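You operate a simulated robot arm through the tools that you are given. There is no shell and no other tool.

You are at the controls of a simulated two-armed robot. One attempt, no reset.

TASK
Couple the air hose to ROLLER and set 4 bar.
Fine: let the air out with the white button before coupling; star knob to zero and hose on before the yellow lever opens; then set it by the gauge.

It is judged by the outcome, as a careful person would: the job done as asked, and still so three seconds after it is handed in. It fails if anything else is knocked over, pushed out of place, dropped, spilled or broken.

THE ROBOT
Two 7-joint arms with fingered hands on one trunk that stands fixed in place. Base frame: the origin is at the foot of the trunk, x ahead of it, y to its left, z up. Lengths are in mm, angles in rad, forces in N, time in s.
The left shoulder is at [70, 139, 1083], the right one opposite. With the tool pointing down near the work surface each hand reaches from about 400 to 820 mm from the base axis, measured 20 degrees to its own side. Payload 3.9 kg a hand.
The tool frame of a hand sits at the grasp point between the pads (the TCP): z along the fingers, y along the line on which they close. The tips reach 29 mm beyond it. Largest opening 100 mm; the body of the gripper starts 34 mm behind the TCP. The gripper is a hand of 5 fingers: y runs from the thumb to the fingers, the wrist lies at [-15, -105, -177] in the tool frame, and closing takes about 1.5 s.
Orientation is that of the tool frame in the base frame, as a unit quaternion [w, x, y, z]. With the fingers straight down and the wrist toward the robot, the tool's x, y and z point along [0, 1, 0], [1, 0, 0] and [0, 0, -1] of the base frame.

THE INTERFACE
- The arms move only by the tool servo_tool. It takes "left_rows", "right_rows" or both (then of equal length, played together; a hand with none holds still); each is a list that holds one entry, the list of rows, each a list of 7 numbers: the shift along the tool's x, y, z in mm, then the turn, a rotation vector about the tool's x, y, z in rad, then the opening, from 0 (shut) to 1 (fully open). In form: [[[tx, ty, tz, wx, wy, wz, gripper], ...]]. A call has 1 to 20 rows; each row shifts and turns the commanded pose from where the row before left it, along the tool's axes as they then stand. Rows are played at 5 a second. More than 50 mm and 0.15 rad between two rows, or a gripper value outside its range, and nothing of the call is played. A pose out of reach is approached as far as the arm can. The call stops where the force on the tool passes 90 N (or 10 N more than at its start, if that is more) or the arm is blocked; 0.2 s more then pass. The fingers move at their own pace (about 153 mm/s each) and stop on an object; they squeeze with about 32 N. The grip force told is the motor's: it shows also when the fingers shut on nothing. Time passes only in rows, and 0.2 s behind the last, so rows that do not move let the fingers close. It gives the time, the measured TCP pose, the force on the tool (base axes), the opening and the grip force at its end, in the units of the frame above (readings bear some noise), with the torque about the TCP (base axes, N m) and any sound that the robot's microphone picked up.
- Cameras (640 x 400 px; columns grow to the right, rows downward): "scene" is now at [117.4, 54.2, 1423]; the picture's right is [0.52, -0.85, 0.00], its down [-0.39, -0.24, -0.89] and it looks along [0.76, 0.47, -0.46] (base axes); focal length 332 px, centre (320, 200). "left" rides on the left gripper at [-66, -86, -121] in its tool frame; the picture's right is [-0.76, -0.31, 0.58], its down [0.59, -0.70, 0.40] and it looks along [0.28, 0.64, 0.71] (tool axes); focal length 247 px, centre (320, 200). "right" rides on the right gripper at [66, -86, -121] in its tool frame; the picture's right is [-0.76, 0.31, -0.58], its down [-0.59, -0.70, 0.40] and it looks along [-0.28, 0.64, 0.71] (tool axes); focal length 247 px, centre (320, 200). There is no depth. A picture from a camera that has moved, and an enlarged one, comes with that camera's place and axes in the base frame and with its lens. The place of the scene camera against the robot may be out by one fixed shift of up to 18 mm in any direction.
- grab_frame(camera): a new picture of that camera. The clock stands still meanwhile.
- lift_body(by): slides the trunk up (or, below 0, down) by that many mm; the arms and the scene camera ride with it, the base frame stays. It gives what a move gives, with no picture.
- grasp_type(shape, hand): the hand has 5 fingers and takes this shape, open, in about a second: jaw (thumb against the fingers, like two jaws); tri (thumb and two fingers); tip (a fingertip pinch); poke (one finger out to press); point (the index stretched); flat (the hand flat); cup (the hand cupped); fist (a fist). The gripper value then closes the fingers along that shape, each until it touches; the sizes above hold for jaw. It gives what a move gives, with no picture.
- head_to(pan, tilt): turns the head with the scene camera to pan (to the left, within 1.501 rad either way) and tilt (down, from -0.506 to 1.204), counted from straight ahead of the robot. It gives what a move gives.
- close_up(camera, box): a new picture of the part [left, top, right, bottom] of that camera's present view, enlarged. The clock stands still meanwhile.
- finish_job(): hands the job in; it is judged then, once.

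Nothing tells you positions but the pictures and the camera data. Unless the task says otherwise, let go and move clear before handing in.

The tools are called after "Request:" as name(argument=value, ...) on one line, values as JSON. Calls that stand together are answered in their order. servo_tool: Moves the arms, as the interface text tells. Its arguments: {"type":"object","properties":{"left_rows":{"type":"array"},"right_rows":{"type":"array"}},"required":[]} The other tools are called the same way: lift_body (by) slides the trunk up or down; grasp_type (shape, hand) gives the hand a shape; head_to (pan, tilt) turns the head that bears the scene camera; grab_frame (camera) takes a picture; close_up (camera, box) takes an enlarged picture of a part of a camera's view; finish_job () hands the job in.

At the start:

```text
clock: 0.0
left_ee_pos: [410.6, 435.4, 1272.9]
left_tool_rot: [0.0, 0.514, 0.858, 0.0]
left_wrist_force: [1.1, 0.5, -0.6]
left_moment: [-0.02, -0.01, 0.0]
left_finger_gap: 99.8
left_grip_force: 0.1
left_shape: jaw
right_ee_pos: [580.0, 1.6, 1275.3]
right_tool_rot: [0.0, 0.514, 0.858, 0.0]
right_wrist_force: [-0.4, 0.1, 0.3]
right_moment: [-0.02, -0.02, -0.03]
right_finger_gap: 99.9
right_grip_force: 0.0
right_shape: jaw
trunk travel left (down, up): [-725.0, 115.0]
head pan, tilt: [0.552, 0.478]
```

scene: 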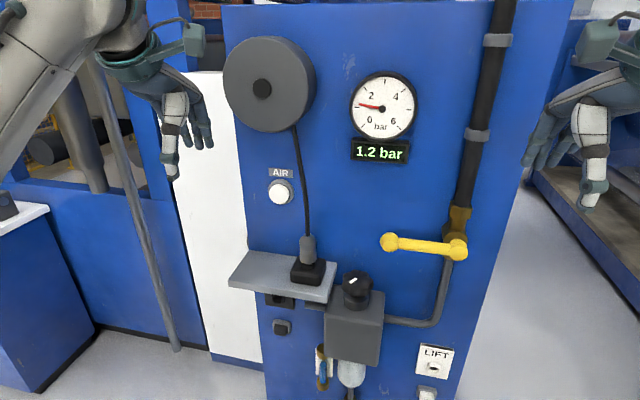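
right: 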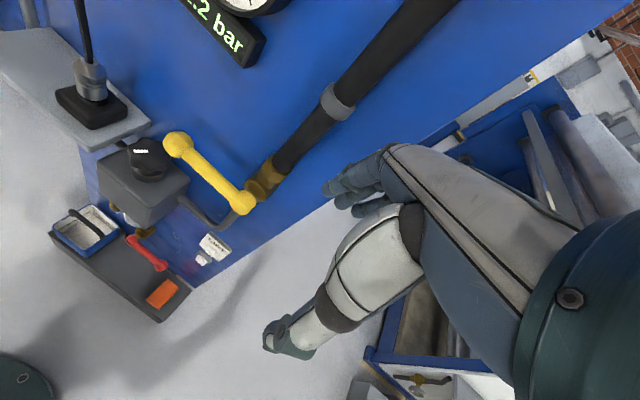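
left: 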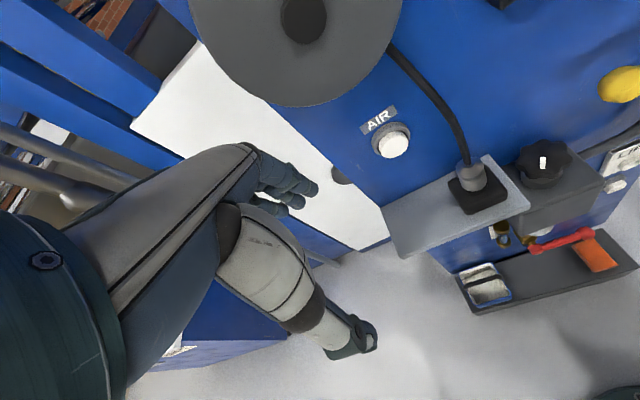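

I see a blue panel with a hose reel, a gauge at 1.2 bar, a white AIR button, a shelf holding the hose coupling in a black holder, a star knob on a regulator and a yellow lever. Before moving anything I'll look closer to find the ROLLER outlet.

Request:
close_up(camera="scene", box=[220, 220, 480, 400])

Request:
close_up(camera="scene", box=[220, 20, 480, 200])

Request:
close_up(camera="left", box=[360, 100, 640, 320])

Request:
close_up(camera="right", box=[0, 0, 300, 330])

```text
2.22 times, centred on (350, 310) of scene
camera zoom: at [117.4, 54.2, 1423.0], right [0.52, -0.85, 0.0], down [-0.39, -0.24, -0.89], along [0.76, 0.47, -0.46], focal length 738 px, centre (253, -44)
```

zoom: 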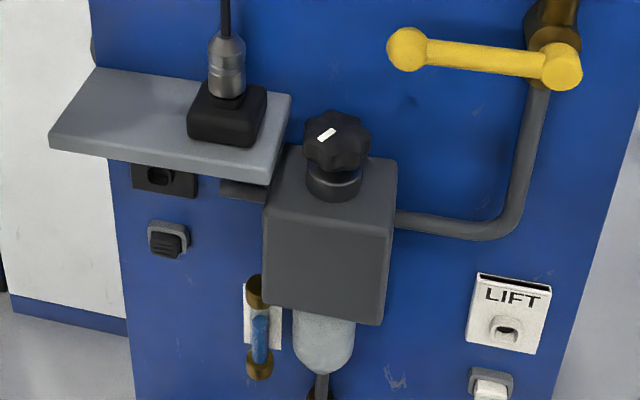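

```text
2.22 times, centred on (350, 110) of scene
camera zoom: at [117.4, 54.2, 1423.0], right [0.52, -0.85, 0.0], down [-0.39, -0.24, -0.89], along [0.76, 0.47, -0.46], focal length 738 px, centre (253, 400)
```

zoom: 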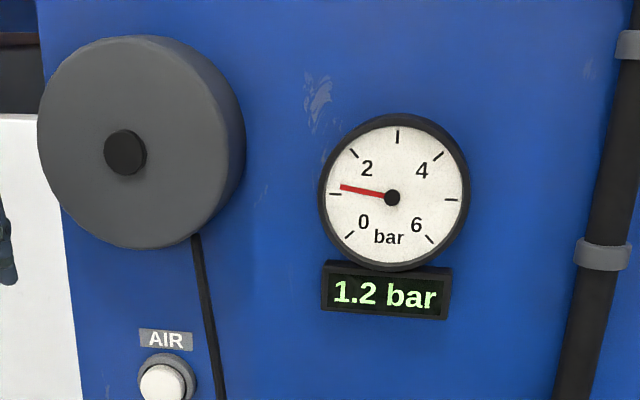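

```text
1.82 times, centred on (500, 210) of left
camera zoom: at [368.0, 336.7, 1393.7], right [0.09, -0.81, -0.58], down [-0.9, 0.19, -0.4], along [0.43, 0.55, -0.71], focal length 449 px, centre (-7, 182)
```

zoom: 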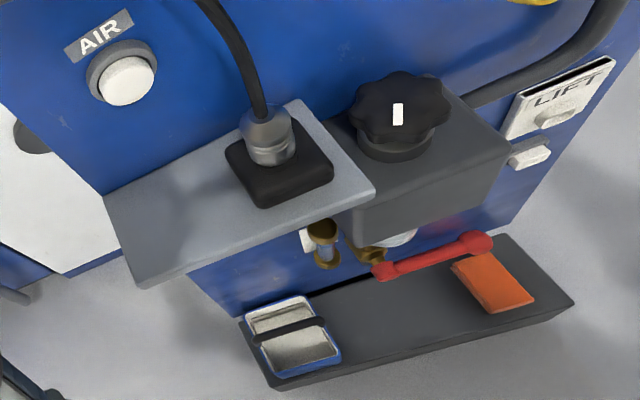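

```text
1.21 times, centred on (150, 165) of right
camera zoom: at [472.7, 17.4, 1396.0], right [0.63, -0.52, 0.58], down [-0.34, -0.85, -0.4], along [0.7, 0.05, -0.71], focal length 299 px, centre (526, 242)
```

zoom: 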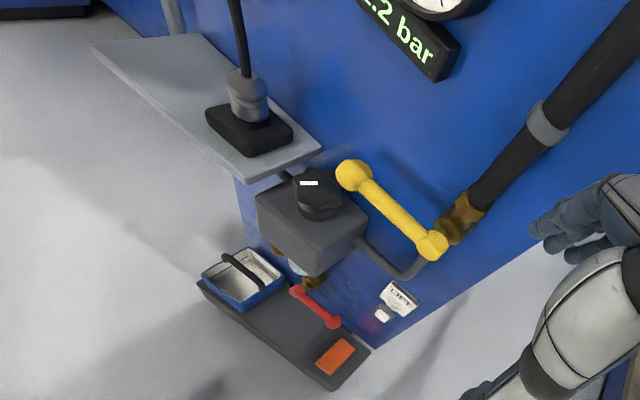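

The ROLLER outlet isn't in view yet; it's probably lower on the panel or under the shelf. I'll tilt the head down and pan to search for it.

Request:
head_to(pan=0.55, tilt=0.9)

Request:
grab_frame(camera="scene")

```text
clock: 0.9
left_ee_pos: [411.6, 435.0, 1272.3]
left_tool_rot: [-0.001, 0.514, 0.858, 0.0]
left_wrist_force: [-0.2, 0.7, 0.6]
left_moment: [-0.03, 0.0, 0.0]
left_finger_gap: 99.9
left_grip_force: 0.1
left_shape: jaw
right_ee_pos: [580.1, -0.4, 1274.3]
right_tool_rot: [0.0, 0.514, 0.858, 0.0]
right_wrist_force: [1.1, -0.2, 0.1]
right_moment: [-0.02, -0.01, -0.02]
right_finger_gap: 100.0
right_grip_force: 0.0
right_shape: jaw
trunk travel left (down, up): [-725.0, 115.0]
head pan, tilt: [0.55, 0.901]
```

```text
taken
camera scene: at [103.9, 45.8, 1387.2], right [0.52, -0.85, 0.0], down [-0.67, -0.41, -0.62], along [0.53, 0.32, -0.78], focal length 332 px, centre (320, 200)
```

scene: 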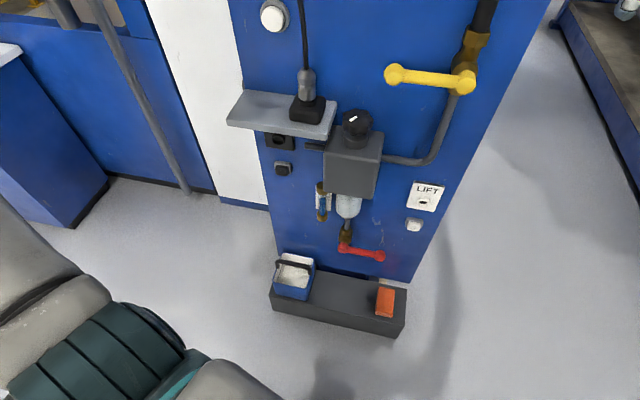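

The LIFT outlet is on the right, and there is a dark outlet half hidden under the shelf on the left, which may be ROLLER. I'll zoom in on both before moving anything.

Request:
close_up(camera="scene", box=[220, 80, 360, 180])

Request:
close_up(camera="scene", box=[340, 160, 480, 260])

Request:
close_up(camera="scene", box=[260, 170, 420, 340])

```text
4.00 times, centred on (290, 130) of scene
camera zoom: at [103.9, 45.8, 1387.2], right [0.52, -0.85, 0.0], down [-0.67, -0.41, -0.62], along [0.53, 0.32, -0.78], focal length 1328 px, centre (440, 480)
```

zoom: 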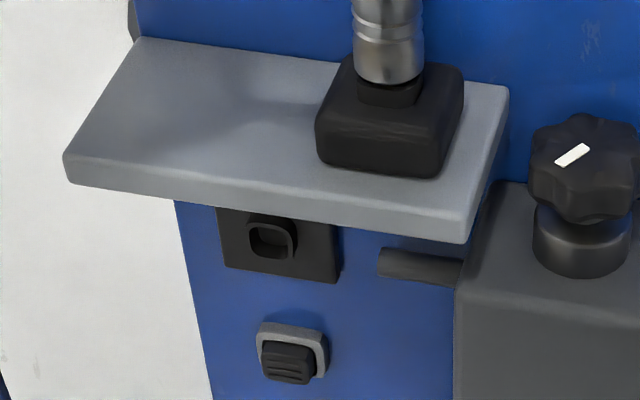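

```text
4.00 times, centred on (410, 210) of scene
camera zoom: at [103.9, 45.8, 1387.2], right [0.52, -0.85, 0.0], down [-0.67, -0.41, -0.62], along [0.53, 0.32, -0.78], focal length 1328 px, centre (-40, 160)
```

zoom: 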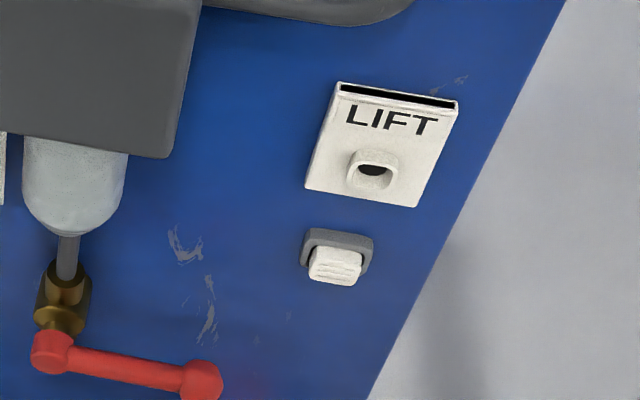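

```text
2.35 times, centred on (340, 255) of scene
camera zoom: at [103.9, 45.8, 1387.2], right [0.52, -0.85, 0.0], down [-0.67, -0.41, -0.62], along [0.53, 0.32, -0.78], focal length 781 px, centre (273, 71)
```

zoom: 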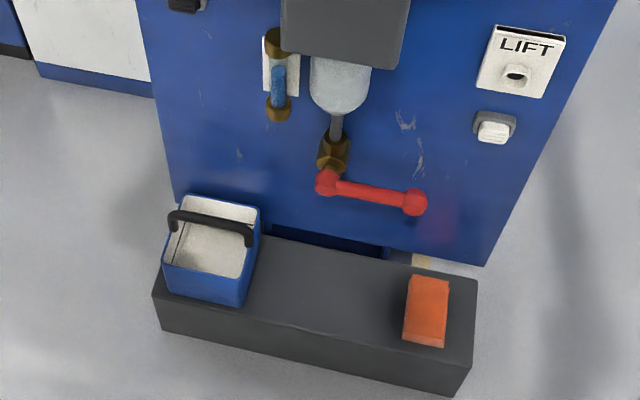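

The plate under the shelf is a black twin of the LIFT outlet, with its own button below, but the shelf hides its label. I'll pull both hands back from the panel, then lower the trunk to read it.

Request:
servo_tool(left_rows=[[[0, -30, 0, 0, 0, 0, 1], [0, -30, 0, 0, 0, 0, 1], [0, -30, 0, 0, 0, 0, 1], [0, -30, 0, 0, 0, 0, 1]]], right_rows=[[[0, -30, 0, 0, 0, 0, 1], [0, -30, 0, 0, 0, 0, 1], [0, -30, 0, 0, 0, 0, 1], [0, -30, 0, 0, 0, 0, 1]]])

Request:
lift_body(by=-350)

Request:
head_to(pan=0.6, tilt=0.35)

Request:
grab_frame(camera="scene")

```text
clock: 1.9
left_ee_pos: [361.7, 371.2, 1265.2]
left_tool_rot: [0.001, 0.515, 0.857, 0.003]
left_wrist_force: [0.0, -0.5, 0.3]
left_moment: [0.04, 0.0, 0.02]
left_finger_gap: 99.7
left_grip_force: 0.0
left_shape: jaw
left hand out of reach, approached as far as the arm can: row 2, 3, 4
right_ee_pos: [471.6, -60.4, 1275.2]
right_tool_rot: [0.0, 0.515, 0.857, 0.001]
right_wrist_force: [-0.4, -0.1, -0.6]
right_moment: [0.02, -0.03, -0.01]
right_finger_gap: 99.7
right_grip_force: 0.0
right_shape: jaw
trunk travel left (down, up): [-725.0, 115.0]
head pan, tilt: [0.55, 0.901]
```

```text
clock: 5.3
left_ee_pos: [362.8, 374.2, 914.0]
left_tool_rot: [0.001, 0.515, 0.857, 0.001]
left_wrist_force: [0.3, -1.3, 1.0]
left_moment: [-0.03, 0.03, -0.01]
left_finger_gap: 99.9
left_grip_force: 0.1
left_shape: jaw
right_ee_pos: [474.1, -58.7, 924.2]
right_tool_rot: [0.0, 0.515, 0.857, 0.001]
right_wrist_force: [0.4, 0.0, 0.0]
right_moment: [0.0, 0.01, 0.01]
right_finger_gap: 99.6
right_grip_force: 0.1
right_shape: jaw
trunk travel left (down, up): [-375.0, 465.0]
head pan, tilt: [0.55, 0.901]
```

```text
clock: 6.3
left_ee_pos: [363.1, 375.1, 913.4]
left_tool_rot: [0.001, 0.514, 0.858, 0.0]
left_wrist_force: [0.6, 0.2, -0.3]
left_moment: [0.02, -0.04, -0.02]
left_finger_gap: 99.6
left_grip_force: 0.1
left_shape: jaw
right_ee_pos: [474.6, -57.7, 925.1]
right_tool_rot: [0.0, 0.515, 0.857, 0.001]
right_wrist_force: [0.4, 0.4, 0.6]
right_moment: [0.04, -0.04, -0.02]
right_finger_gap: 99.7
right_grip_force: 0.0
right_shape: jaw
trunk travel left (down, up): [-375.0, 465.0]
head pan, tilt: [0.6, 0.351]
```

```text
taken
camera scene: at [116.3, 58.9, 1084.6], right [0.56, -0.83, 0.0], down [-0.28, -0.19, -0.94], along [0.77, 0.53, -0.34], focal length 332 px, centre (320, 200)
```

scene: 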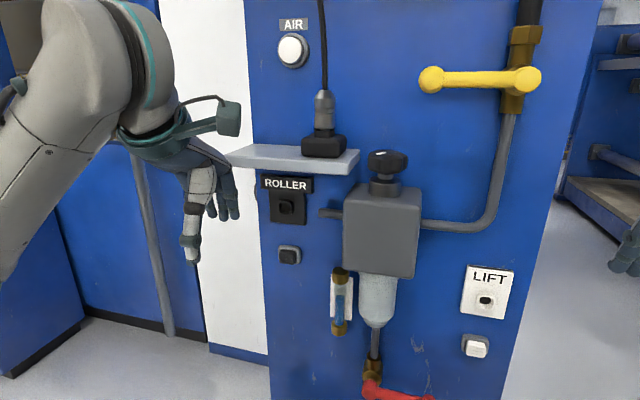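

The black outlet under the shelf is labelled ROLLER. I'll zoom in on it, the AIR button, the hose coupling and the LIFT outlet.

Request:
close_up(camera="scene", box=[220, 130, 380, 280])

Request:
close_up(camera="scene", box=[240, 0, 400, 160])

Request:
close_up(camera="scene", box=[400, 20, 560, 130])

Request:
close_up(camera="scene", box=[330, 240, 540, 400])

```text
2.67 times, centred on (300, 205) of scene
camera zoom: at [116.3, 58.9, 1084.6], right [0.56, -0.83, 0.0], down [-0.28, -0.19, -0.94], along [0.77, 0.53, -0.34], focal length 885 px, centre (373, 187)
```

zoom: 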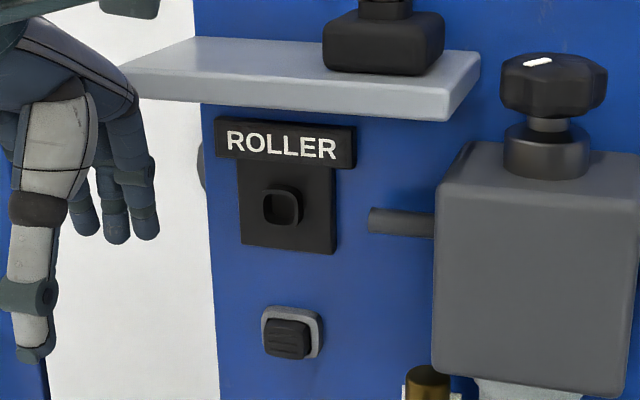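

```text
2.50 times, centred on (320, 80) of scene
camera zoom: at [116.3, 58.9, 1084.6], right [0.56, -0.83, 0.0], down [-0.28, -0.19, -0.94], along [0.77, 0.53, -0.34], focal length 830 px, centre (320, 500)
```

zoom: 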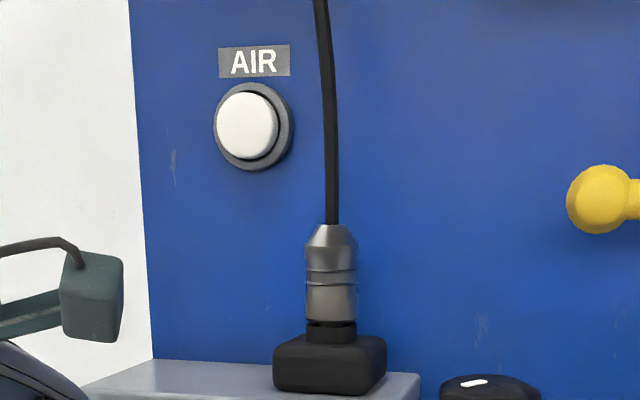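

```text
3.64 times, centred on (480, 75) of scene
camera zoom: at [116.3, 58.9, 1084.6], right [0.56, -0.83, 0.0], down [-0.28, -0.19, -0.94], along [0.77, 0.53, -0.34], focal length 1207 px, centre (-262, 654)
```

zoom: 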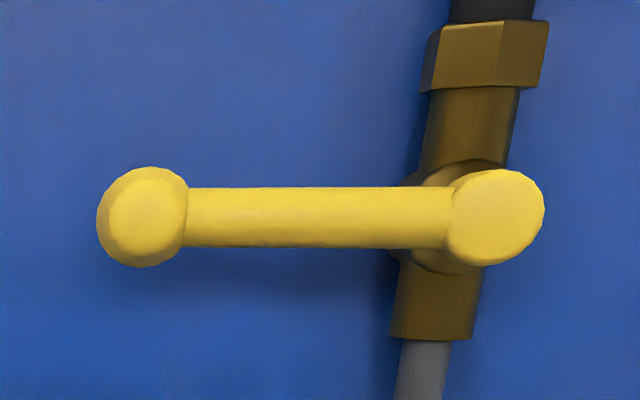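

```text
2.50 times, centred on (435, 320) of scene
camera zoom: at [116.3, 58.9, 1084.6], right [0.56, -0.83, 0.0], down [-0.28, -0.19, -0.94], along [0.77, 0.53, -0.34], focal length 830 px, centre (32, -100)
```

zoom: 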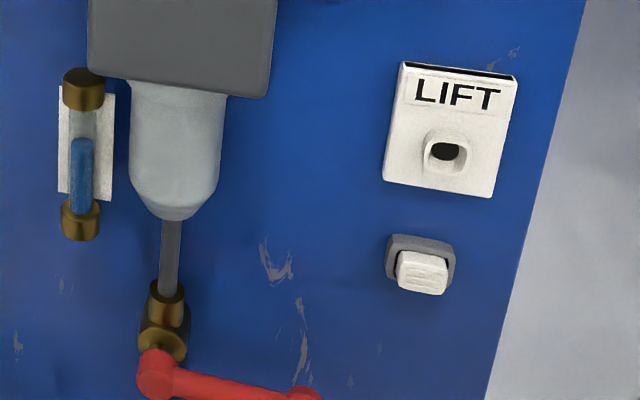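

ROLLER is confirmed: I put its socket at about [574, 443, 851]. I put the AIR button face near [589, 432, 1128], the coupler near [572, 352, 1035], the knob top near [601, 254, 971] and the lever ball near [608, 200, 1082], and the panel normal is about 20° to the left. I'll raise the trunk and put the left hand in the poke shape to see where the fingertip lies.

Request:
lift_body(by=250)

Request:
grasp_type(shape="poke", hand="left")

Request:
head_to(pan=0.6, tilt=0.45)

Request:
grab_frame(camera="left")

Request:
grab_frame(camera="scene")

```text
clock: 8.8
left_ee_pos: [363.6, 374.7, 1164.2]
left_tool_rot: [0.001, 0.516, 0.857, 0.001]
left_wrist_force: [0.5, -0.2, 0.3]
left_moment: [0.01, 0.01, 0.0]
left_finger_gap: 99.6
left_grip_force: 0.1
left_shape: jaw
right_ee_pos: [473.6, -58.4, 1175.3]
right_tool_rot: [0.001, 0.514, 0.858, 0.0]
right_wrist_force: [0.9, 0.1, 0.6]
right_moment: [0.01, 0.02, 0.01]
right_finger_gap: 99.8
right_grip_force: 0.1
right_shape: jaw
trunk travel left (down, up): [-625.0, 215.0]
head pan, tilt: [0.6, 0.351]
```

```text
clock: 9.8
left_ee_pos: [361.6, 374.7, 1164.1]
left_tool_rot: [0.001, 0.515, 0.857, 0.001]
left_wrist_force: [0.2, -0.2, 0.5]
left_moment: [-0.02, -0.01, -0.02]
left_finger_gap: 0.2
left_grip_force: 0.1
left_shape: poke
right_ee_pos: [473.0, -59.0, 1174.1]
right_tool_rot: [0.0, 0.515, 0.857, 0.0]
right_wrist_force: [-0.8, 0.0, -0.3]
right_moment: [0.02, -0.01, 0.02]
right_finger_gap: 99.6
right_grip_force: 0.1
right_shape: jaw
trunk travel left (down, up): [-625.0, 215.0]
head pan, tilt: [0.6, 0.351]
```

```text
clock: 10.4
left_ee_pos: [362.1, 373.3, 1163.3]
left_tool_rot: [0.001, 0.515, 0.857, 0.0]
left_wrist_force: [-0.4, 0.2, -0.7]
left_moment: [0.01, 0.01, -0.01]
left_finger_gap: 0.0
left_grip_force: 0.1
left_shape: poke
right_ee_pos: [474.1, -58.2, 1174.9]
right_tool_rot: [-0.001, 0.514, 0.858, 0.001]
right_wrist_force: [-0.2, -0.5, -0.1]
right_moment: [0.01, -0.01, 0.02]
right_finger_gap: 99.8
right_grip_force: 0.0
right_shape: jaw
trunk travel left (down, up): [-625.0, 215.0]
head pan, tilt: [0.6, 0.45]
```

```text
taken
camera left: at [318.9, 275.5, 1284.8], right [0.09, -0.81, -0.58], down [-0.9, 0.19, -0.4], along [0.43, 0.55, -0.71], focal length 247 px, centre (320, 200)
```

left: 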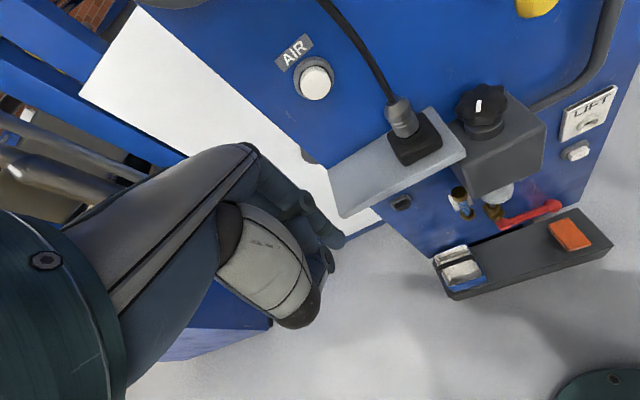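

```text
taken
camera scene: at [115.3, 58.2, 1325.5], right [0.56, -0.83, 0.0], down [-0.36, -0.25, -0.9], along [0.74, 0.51, -0.43], focal length 332 px, centre (320, 200)
```

scene: 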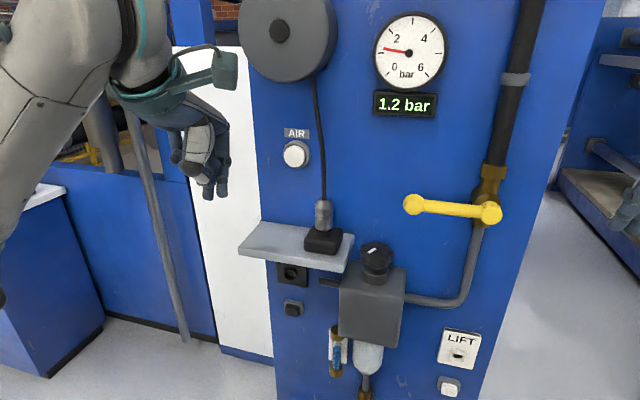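

The gauge still reads 1.2 bar and the poke hand is in view. I'll zoom in to see where the fingertip is.

Request:
close_up(camera="left", box=[180, 130, 360, 340])

Request:
close_up(camera="scene", box=[150, 60, 270, 220])

```text
1.90 times, centred on (270, 235) of left
camera zoom: at [318.9, 275.5, 1284.8], right [0.09, -0.81, -0.58], down [-0.9, 0.19, -0.4], along [0.43, 0.55, -0.71], focal length 470 px, centre (415, 133)
```

zoom: 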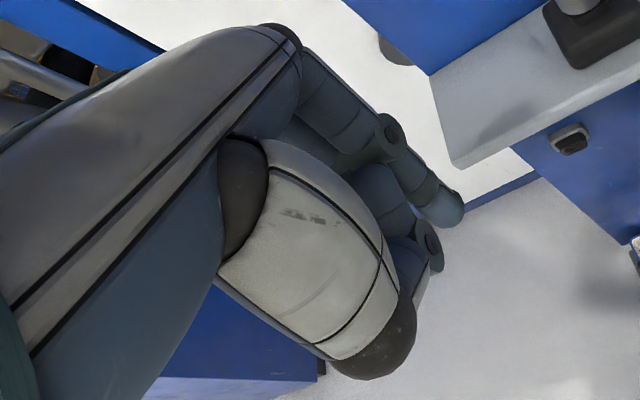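

```text
2.50 times, centred on (210, 140) of scene
camera zoom: at [115.3, 58.2, 1325.5], right [0.56, -0.83, 0.0], down [-0.36, -0.25, -0.9], along [0.74, 0.51, -0.43], focal length 830 px, centre (595, 350)
```

zoom: 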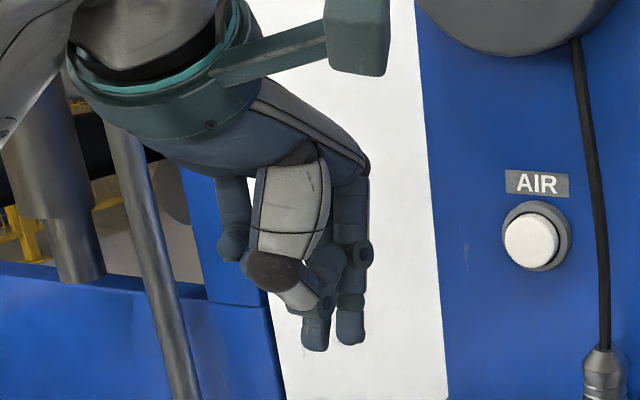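

The extended fingertips sit close to the tool axis, about 29 mm past the TCP. I'll bring the left hand forward to stand off the AIR button and swing it so the fingers point into the panel.

Request:
servo_tool(left_rows=[[[-10, 33, 5, 0, 0, 0, 0], [-10, 33, 5, 0, 0, 0, 0], [-10, 33, 5, 0, 0, 0, 0], [-10, 33, 5, 0, 0, 0, 0], [0, 0, 0, -0.1428, 0, 0, 0], [0, 0, 0, -0.1428, 0, 0, 0], [0, 0, 0, -0.1428, 0, 0, 0], [0, 0, 0, -0.1428, 0, 0, 0], [0, 0, 0, -0.1428, 0, 0, 0], [0, 0, 0, -0.1428, 0, 0, 0], [0, 0, 0, -0.1428, 0, 0, 0], [0, 0, 0, -0.1428, 0, 0, 0], [0, 0, 0, -0.1428, 0, 0, 0], [0, 0, 0, -0.1428, 0, 0, 0], [0, 0, 0, -0.1428, 0, 0, 0], [0, 0, 0, 0, 0, 0, 0]]])

Request:
grab_frame(camera="scene")

Request:
grab_frame(camera="left")

```text
clock: 13.8
left_ee_pos: [496.5, 403.5, 1143.4]
left_tool_rot: [0.312, 0.405, 0.683, 0.522]
left_wrist_force: [0.4, 0.0, -0.9]
left_moment: [0.02, -0.03, 0.02]
left_finger_gap: 0.0
left_grip_force: 0.0
left_shape: poke
left hand out of reach, approached as far as the arm can: row 14, 15
right_ee_pos: [473.1, -58.6, 1175.1]
right_tool_rot: [0.0, 0.514, 0.858, 0.001]
right_wrist_force: [-0.4, 0.1, 0.4]
right_moment: [0.0, 0.02, 0.03]
right_finger_gap: 99.7
right_grip_force: 0.1
right_shape: jaw
trunk travel left (down, up): [-625.0, 215.0]
head pan, tilt: [0.6, 0.45]
```

```text
taken
camera scene: at [115.2, 58.2, 1325.5], right [0.56, -0.83, 0.0], down [-0.36, -0.25, -0.9], along [0.74, 0.51, -0.44], focal length 332 px, centre (320, 200)
```

scene: 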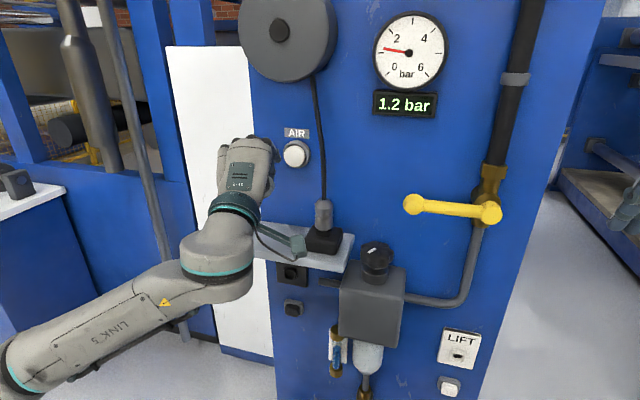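

```text
taken
camera left: at [407.0, 279.6, 1092.8], right [0.78, -0.44, -0.44], down [-0.1, 0.61, -0.78], along [0.61, 0.66, 0.43], focal length 247 px, centre (320, 200)
```

left: 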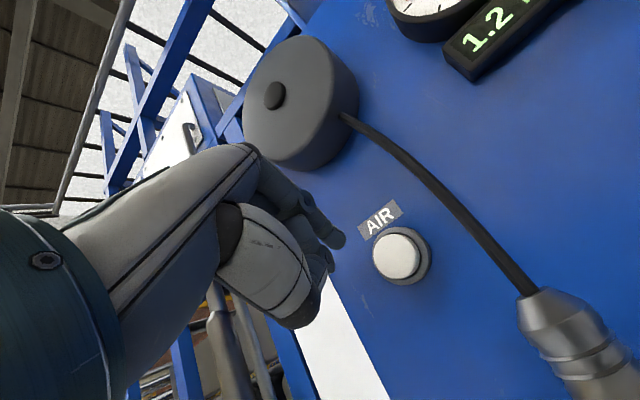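

Three left-camera views agree on the AIR face at about [598, 429, 1118], which puts the scene camera's shift near (+13, -9, -10). I'll straighten the yaw, line up and move forward to about 20 mm short of the button.

Request:
servo_tool(left_rows=[[[-5, 2, 0, 0, -0.14, 0, 0], [0, 0, 20, 0, 0, 0, 0], [0, 0, 20, 0, 0, 0, 0], [0, 0, 14, 0, 0, 0, 0], [0, 0, 0, 0, 0, 0, 0]]])

Request:
grab_frame(camera="left")

Request:
close_up(camera="scene", box=[200, 90, 360, 250])

```text
clock: 15.0
left_ee_pos: [534.1, 418.5, 1151.1]
left_tool_rot: [0.358, 0.441, 0.661, 0.49]
left_wrist_force: [-0.7, 0.0, 0.4]
left_moment: [0.03, 0.01, 0.01]
left_finger_gap: 0.0
left_grip_force: 0.1
left_shape: poke
left hand out of reach, approached as far as the arm can: row 3, 4
right_ee_pos: [474.6, -59.5, 1173.6]
right_tool_rot: [0.0, 0.515, 0.857, 0.0]
right_wrist_force: [0.8, 0.1, 0.7]
right_moment: [-0.05, -0.02, -0.02]
right_finger_gap: 99.7
right_grip_force: 0.1
right_shape: jaw
trunk travel left (down, up): [-625.0, 215.0]
head pan, tilt: [0.6, 0.45]
```

```text
taken
camera left: at [429.3, 306.1, 1102.4], right [0.72, -0.55, -0.42], down [-0.01, 0.59, -0.81], along [0.69, 0.59, 0.42], focal length 247 px, centre (320, 200)
```

left: 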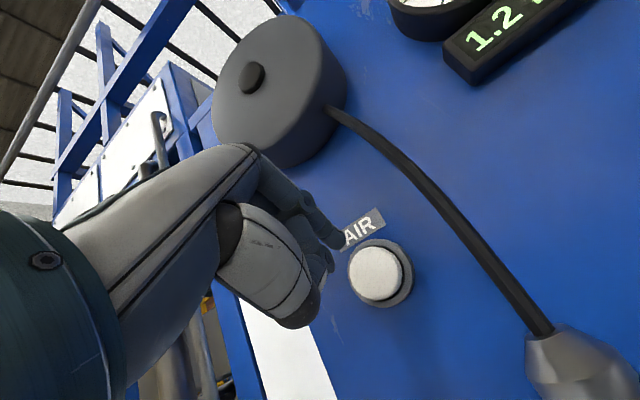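

```text
2.50 times, centred on (280, 170) of scene
camera zoom: at [115.2, 58.1, 1325.5], right [0.56, -0.83, 0.0], down [-0.36, -0.25, -0.9], along [0.74, 0.51, -0.44], focal length 830 px, centre (420, 275)
```

zoom: 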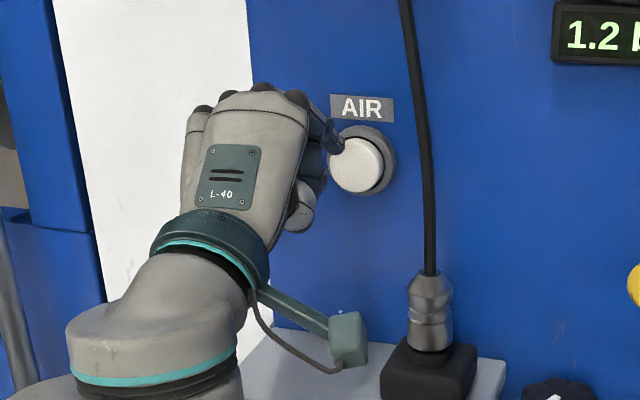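

The arm is at a pitch limit, because the commanded pose is level but the hand sits about 15° nose-down. I'll relax the pitch to something reachable and line the fingertip up with the button again.

Request:
servo_tool(left_rows=[[[0, -6, 0, 0.148, 0, 0, 0], [0, -6, 0, 0.148, 0, 0, 0], [0, 0, 0, 0, 0, 0, 0], [0, 0, 0, 0, 0, 0, 0]]])

Request:
close_up(camera="left", box=[220, 140, 480, 340])

Request:
close_up(camera="scene", box=[200, 90, 360, 250])

```text
clock: 16.0
left_ee_pos: [531.1, 416.3, 1139.3]
left_tool_rot: [0.29, 0.488, 0.725, 0.39]
left_wrist_force: [0.2, 0.1, -0.7]
left_moment: [0.0, -0.01, 0.02]
left_finger_gap: 0.0
left_grip_force: 0.0
left_shape: poke
right_ee_pos: [473.1, -58.8, 1174.8]
right_tool_rot: [0.0, 0.513, 0.858, 0.0]
right_wrist_force: [-0.1, 0.7, -0.1]
right_moment: [-0.04, 0.03, 0.0]
right_finger_gap: 99.6
right_grip_force: 0.0
right_shape: jaw
trunk travel left (down, up): [-625.0, 215.0]
head pan, tilt: [0.6, 0.45]
```

```text
2.00 times, centred on (350, 240) of left
camera zoom: at [416.8, 302.3, 1132.5], right [0.58, -0.61, -0.54], down [-0.23, 0.51, -0.83], along [0.78, 0.61, 0.16], focal length 494 px, centre (260, 120)
```

zoom: 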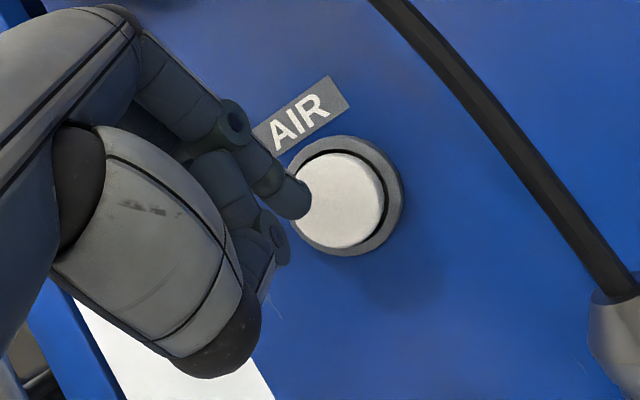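

```text
2.50 times, centred on (280, 170) of scene
camera zoom: at [115.2, 58.1, 1325.5], right [0.56, -0.83, 0.0], down [-0.36, -0.25, -0.9], along [0.74, 0.51, -0.44], focal length 830 px, centre (420, 275)
```

zoom: 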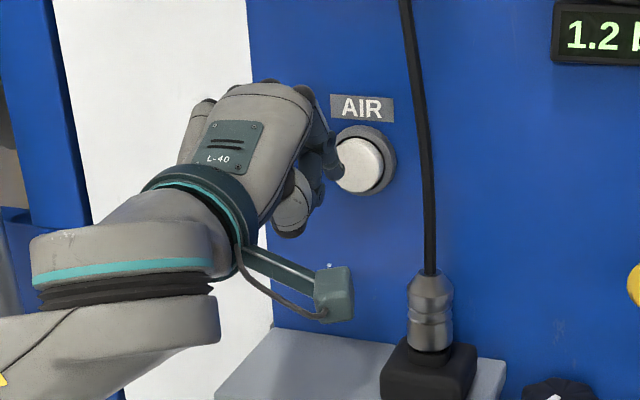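

The fingertip is at about [555, 414, 1127], laterally in line with the button and 45 mm short of it. I'll advance along the panel normal to just before contact.

Request:
servo_tool(left_rows=[[[0, 6, 17, 0, 0, 0, 0], [0, 6, 17, 0, 0, 0, 0], [0, 0, 0, 0, 0, 0, 0], [0, 0, 0, 0, 0, 0, 0]]])

Request:
close_up(camera="left", box=[220, 140, 480, 340])

Request:
close_up(camera="scene", box=[200, 90, 360, 250])

```text
clock: 17.0
left_ee_pos: [561.9, 429.7, 1132.2]
left_tool_rot: [0.291, 0.489, 0.724, 0.389]
left_wrist_force: [-3.9, 0.0, -0.5]
left_moment: [0.02, 0.04, 0.0]
left_finger_gap: 0.1
left_grip_force: 0.0
left_shape: poke
right_ee_pos: [472.4, -58.8, 1174.6]
right_tool_rot: [0.0, 0.515, 0.857, 0.001]
right_wrist_force: [-1.0, 0.5, -0.3]
right_moment: [-0.01, 0.01, -0.03]
right_finger_gap: 99.7
right_grip_force: 0.2
right_shape: jaw
trunk travel left (down, up): [-625.0, 215.0]
head pan, tilt: [0.6, 0.45]
heard: click
```

```text
2.00 times, centred on (350, 240) of left
camera zoom: at [448.5, 314.5, 1125.8], right [0.58, -0.61, -0.53], down [-0.23, 0.51, -0.83], along [0.78, 0.61, 0.16], focal length 494 px, centre (260, 120)
```

zoom: 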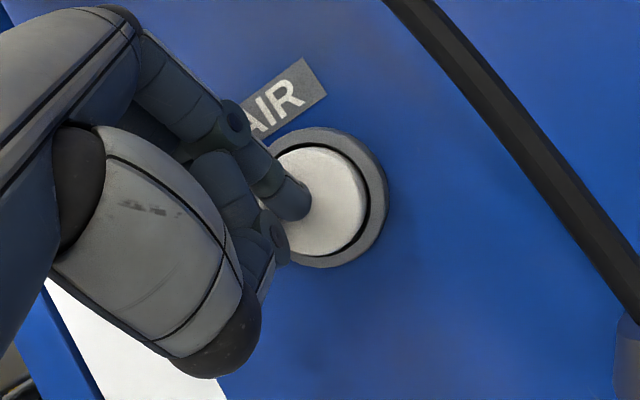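

```text
2.50 times, centred on (280, 170) of scene
camera zoom: at [114.3, 57.9, 1325.6], right [0.56, -0.83, 0.0], down [-0.36, -0.25, -0.9], along [0.74, 0.51, -0.43], focal length 830 px, centre (420, 275)
```

zoom: 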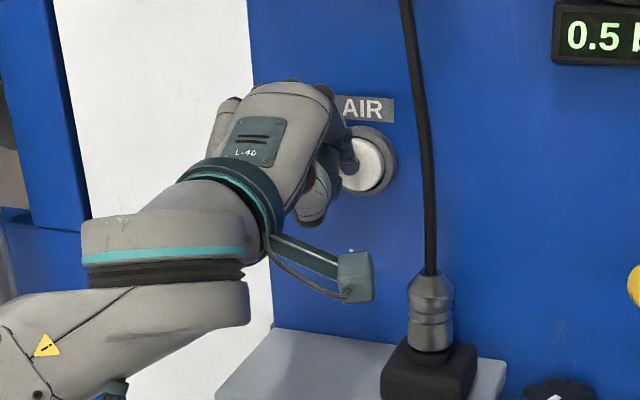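

The button clicked and the pressure is falling, now 0.5 bar. I'll hold it until the gauge reads zero.

Request:
servo_tool(left_rows=[[[0, 0, 0, 0, 0, 0, 0], [0, 0, 0, 0, 0, 0, 0], [0, 0, 0, 0, 0, 0, 0], [0, 0, 0, 0, 0, 0, 0], [0, 0, 0, 0, 0, 0, 0], [0, 0, 0, 0, 0, 0, 0], [0, 0, 0, 0, 0, 0, 0], [0, 0, 0, 0, 0, 0, 0], [0, 0, 0, 0, 0, 0, 0], [0, 0, 0, 0, 0, 0, 0]]])

Request:
close_up(camera="scene", box=[240, 0, 460, 220])

```text
clock: 19.2
left_ee_pos: [561.3, 429.2, 1132.1]
left_tool_rot: [0.29, 0.487, 0.725, 0.391]
left_wrist_force: [-3.3, -0.6, 0.4]
left_moment: [0.02, 0.07, 0.02]
left_finger_gap: 0.1
left_grip_force: 0.2
left_shape: poke
right_ee_pos: [473.1, -58.8, 1175.0]
right_tool_rot: [0.001, 0.514, 0.858, 0.001]
right_wrist_force: [0.0, 0.1, -0.1]
right_moment: [0.02, -0.03, -0.01]
right_finger_gap: 99.9
right_grip_force: 0.0
right_shape: jaw
trunk travel left (down, up): [-625.0, 215.0]
head pan, tilt: [0.6, 0.45]
```

```text
1.82 times, centred on (350, 110) of scene
camera zoom: at [114.4, 57.9, 1325.6], right [0.56, -0.83, 0.0], down [-0.36, -0.25, -0.9], along [0.74, 0.51, -0.43], focal length 604 px, centre (266, 364)
```

zoom: 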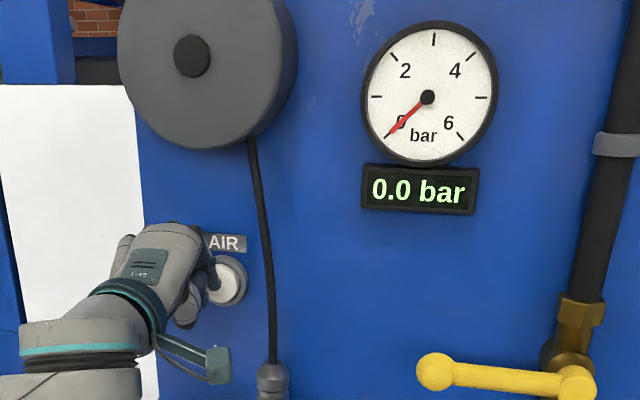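

The gauge reads 0.0 bar, so the line is vented. I'll back the left hand straight off, tip it back to fingers-down well in front of the panel, and look at the star knob.

Request:
servo_tool(left_rows=[[[0, -16, -25.5, 0, 0, 0, 0], [0, -16, -25.5, 0, 0, 0, 0], [0, -16, -25.5, 0, 0, 0, 0], [0, -16, -25.5, 0, 0, 0, 0], [0, 0, 0, 0.145, 0, 0, 0], [0, 0, 0, 0.145, 0, 0, 0], [0, 0, 0, 0.145, 0, 0, 0], [0, 0, 0, 0.145, 0, 0, 0], [0, 0, 0, 0.145, 0, 0, 0], [0, 0, 0, 0.145, 0, 0, 0], [0, 0, 0, 0.145, 0, 0, 0], [0, 0, 0, 0, 0, 0, 0]]])

Request:
grasp_type(shape="jaw", hand="left")

Request:
grab_frame(camera="scene")

Request:
grab_frame(camera="left")

```text
clock: 21.8
left_ee_pos: [452.0, 386.6, 1130.7]
left_tool_rot: [0.017, 0.567, 0.823, -0.012]
left_wrist_force: [-0.8, 1.5, -0.2]
left_moment: [-0.03, 0.01, 0.02]
left_finger_gap: 0.0
left_grip_force: 0.1
left_shape: poke
right_ee_pos: [473.1, -57.7, 1174.9]
right_tool_rot: [0.001, 0.514, 0.858, 0.0]
right_wrist_force: [0.3, -0.6, -0.6]
right_moment: [0.02, -0.02, -0.01]
right_finger_gap: 99.7
right_grip_force: 0.1
right_shape: jaw
trunk travel left (down, up): [-625.0, 215.0]
head pan, tilt: [0.6, 0.45]
```

```text
clock: 22.7
left_ee_pos: [451.5, 388.0, 1130.6]
left_tool_rot: [0.017, 0.567, 0.823, -0.011]
left_wrist_force: [0.5, -0.1, 0.6]
left_moment: [-0.01, -0.02, 0.02]
left_finger_gap: 99.8
left_grip_force: 0.1
left_shape: jaw
right_ee_pos: [472.0, -57.6, 1173.8]
right_tool_rot: [0.0, 0.514, 0.858, 0.001]
right_wrist_force: [0.5, -0.1, -0.6]
right_moment: [-0.01, 0.03, -0.03]
right_finger_gap: 99.8
right_grip_force: 0.1
right_shape: jaw
trunk travel left (down, up): [-625.0, 215.0]
head pan, tilt: [0.6, 0.45]
```

```text
taken
camera scene: at [115.3, 58.2, 1325.4], right [0.56, -0.83, 0.0], down [-0.36, -0.25, -0.9], along [0.74, 0.51, -0.44], focal length 332 px, centre (320, 200)
```

scene: 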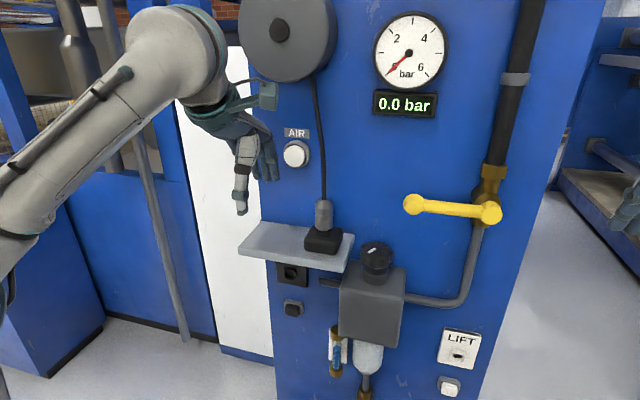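

```text
taken
camera left: at [393.9, 299.2, 1254.4], right [-0.01, -0.84, -0.55], down [-0.86, 0.28, -0.42], along [0.51, 0.47, -0.72], focal length 247 px, centre (320, 200)
```

left: 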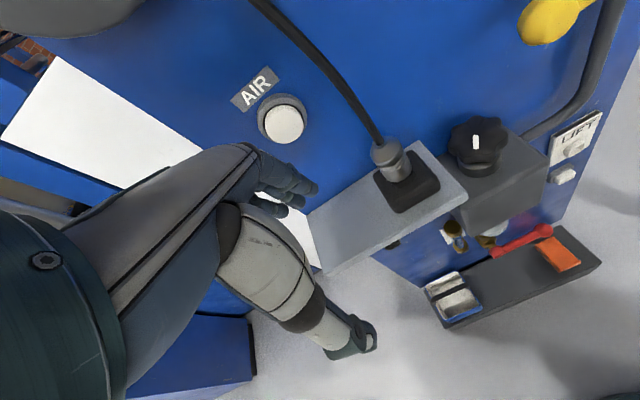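

The gauge holds at 0.0 and the hand is square to the panel. I'll zoom the left camera in on the knob and the coupler.

Request:
close_up(camera="left", box=[340, 80, 580, 240])

Request:
close_up(camera="scene", box=[330, 220, 430, 290])

Request:
close_up(camera="scene", box=[230, 180, 370, 330])

```text
2.50 times, centred on (460, 160) of left
camera zoom: at [393.9, 299.2, 1254.4], right [-0.01, -0.84, -0.55], down [-0.86, 0.28, -0.42], along [0.51, 0.47, -0.72], focal length 617 px, centre (-30, 300)
```

zoom: 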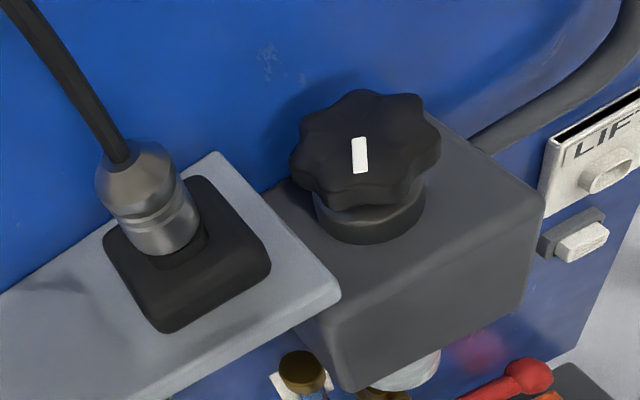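

```text
5.71 times, centred on (380, 255) of scene
camera zoom: at [115.3, 58.2, 1325.4], right [0.56, -0.83, 0.0], down [-0.36, -0.25, -0.9], along [0.74, 0.51, -0.44], focal length 1897 px, centre (-23, -114)
```

zoom: 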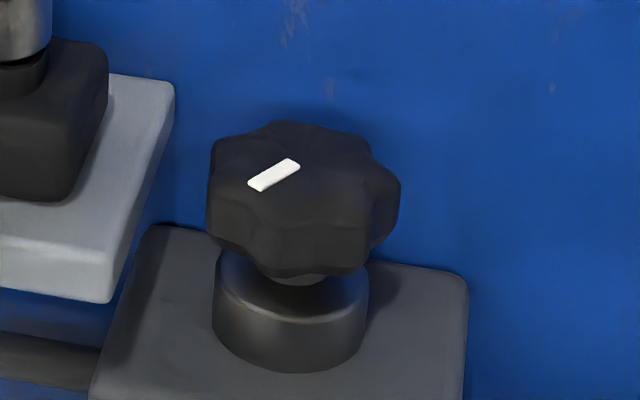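

```text
2.67 times, centred on (300, 255) of scene
camera zoom: at [115.3, 58.2, 1325.4], right [0.56, -0.83, 0.0], down [-0.36, -0.25, -0.9], along [0.74, 0.51, -0.44], focal length 885 px, centre (373, 53)
```

zoom: 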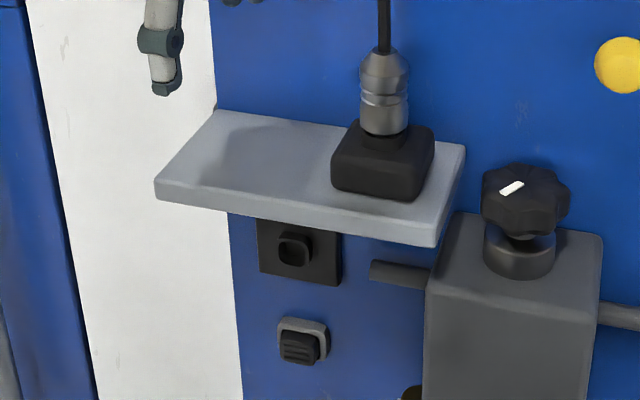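

The knob is a seven-lobed star with its top centre at about [611, 253, 961]; its mark points toward the robot and slightly left. I'll bring the left hand in front of it, well clear of the coupler, and turn it clockwise first so that a counter-clockwise stroke is available.

Request:
servo_tool(left_rows=[[[-36, 0, 8, 0, 0, 0, 0.8], [-36, 0, 8, 0, 0, 0, 0.8], [-36, 0, 8, 0, 0, 0, 0.8], [-36, 0, 8, 0, 0, 0, 0.8], [-35, 0, 8, 0, 0, 0, 0.8], [0, 0, 0, 0, 0, 0.133, 0.8], [0, 0, 0, 0, 0, 0.133, 0.8], [0, 0, 0, 0, 0, 0.133, 0.8], [0, 0, 0, 0, 0, 0.133, 0.8], [0, 0, 0, 0, 0, 0.133, 0.8], [0, 0, 0, 0, 0, 0.133, 0.8], [0, 0, 0, 0, 0, 0, 0.8]]])

Request:
grab_frame(camera="scene")

Request:
grab_frame(camera="left")

```text
clock: 25.3
left_ee_pos: [514.6, 217.6, 1098.8]
left_tool_rot: [0.02, 0.843, 0.538, -0.004]
left_wrist_force: [0.7, 0.6, 0.0]
left_moment: [-0.02, -0.02, 0.02]
left_finger_gap: 80.4
left_grip_force: 0.0
left_shape: jaw
right_ee_pos: [474.8, -58.9, 1175.9]
right_tool_rot: [0.0, 0.514, 0.858, 0.001]
right_wrist_force: [0.1, 0.1, -0.3]
right_moment: [0.0, 0.03, 0.0]
right_finger_gap: 99.7
right_grip_force: 0.0
right_shape: jaw
trunk travel left (down, up): [-625.0, 215.0]
head pan, tilt: [0.6, 0.45]
```

```text
taken
camera scene: at [115.2, 58.0, 1325.5], right [0.56, -0.83, 0.0], down [-0.36, -0.25, -0.9], along [0.74, 0.51, -0.44], focal length 332 px, centre (320, 200)
```

scene: 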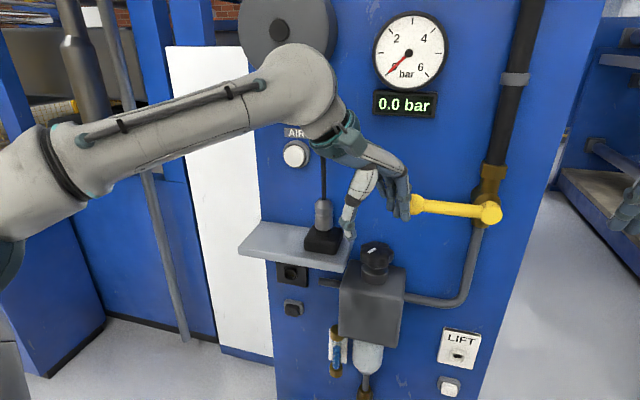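

```text
taken
camera left: at [409.7, 198.5, 1218.5], right [-0.59, -0.58, -0.56], down [-0.38, 0.81, -0.44], along [0.71, -0.04, -0.7], focal length 247 px, centre (320, 200)
```

left: 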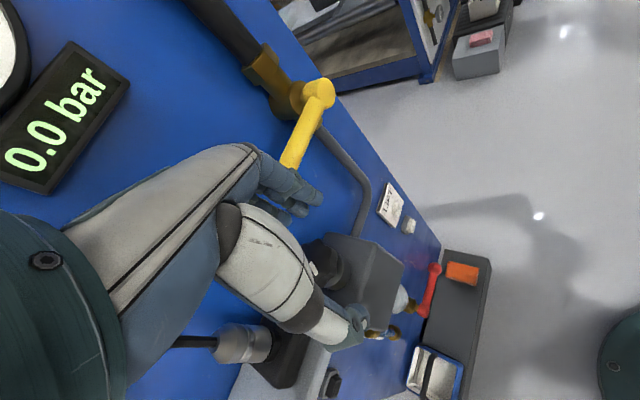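

The hand is in front of the knob with the lever ball above right and the coupler to the left, and both are close. I'll turn back about 15° for more clearance, descend in front, shift left and then move part way in.

Request:
servo_tool(left_rows=[[[0, 0, 0, 0, 0, -0.13, 0.8], [0, 0, 0, 0, 0, -0.13, 0.8], [0, 0, 32, 0, 0, 0, 0.8], [0, 0, 32, 0, 0, 0, 0.8], [0, 0, 30, 0, 0, 0, 0.8], [26, 0, 0, 0, 0, 0, 0.8], [26, 0, 0, 0, 0, 0, 0.8], [0, 25, 0, 0, 0, 0, 0.8], [0, 25, 0, 0, 0, 0, 0.8], [0, 0, 0, 0, 0, 0, 0.8]]])

Request:
grab_frame(camera="scene")

Request:
grab_frame(camera="left")

Request:
grab_frame(camera="right")

```text
clock: 27.5
left_ee_pos: [573.4, 257.5, 1003.0]
left_tool_rot: [0.019, 0.766, 0.643, -0.007]
left_wrist_force: [0.0, 0.7, 1.0]
left_moment: [0.02, 0.01, -0.01]
left_finger_gap: 80.3
left_grip_force: 0.1
left_shape: jaw
right_ee_pos: [474.9, -59.1, 1174.3]
right_tool_rot: [0.0, 0.514, 0.858, 0.001]
right_wrist_force: [0.1, -0.4, -0.2]
right_moment: [-0.03, 0.0, 0.0]
right_finger_gap: 99.8
right_grip_force: 0.0
right_shape: jaw
trunk travel left (down, up): [-625.0, 215.0]
head pan, tilt: [0.6, 0.45]
```

```text
taken
camera scene: at [114.8, 58.5, 1325.5], right [0.57, -0.82, 0.0], down [-0.36, -0.25, -0.9], along [0.74, 0.51, -0.43], focal length 332 px, centre (320, 200)
```

scene: 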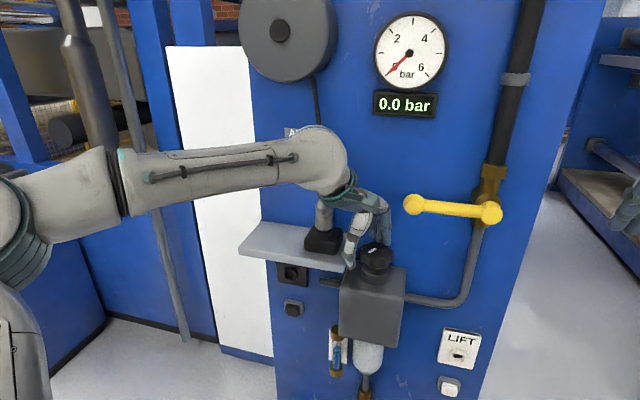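

```text
taken
camera left: at [478.3, 210.9, 1124.7], right [-0.42, -0.71, -0.56], down [-0.59, 0.69, -0.43], along [0.69, 0.14, -0.71], focal length 247 px, centre (320, 200)
```

left: 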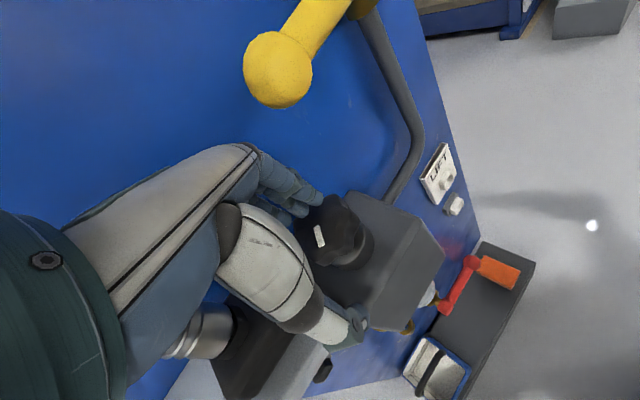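

```text
taken
camera right: at [365.7, -40.9, 1296.1], right [0.63, -0.52, 0.58], down [-0.34, -0.85, -0.4], along [0.7, 0.05, -0.71], focal length 247 px, centre (320, 200)
```

right: 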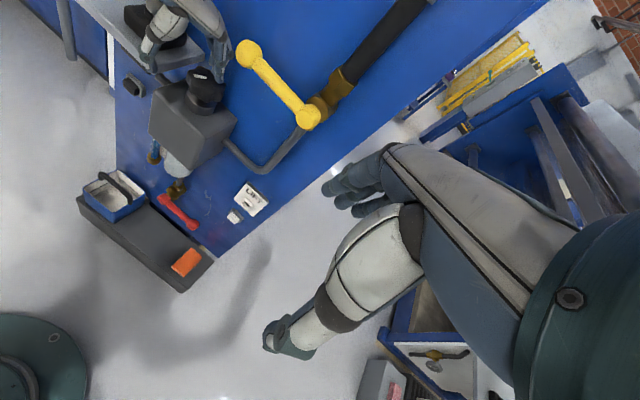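

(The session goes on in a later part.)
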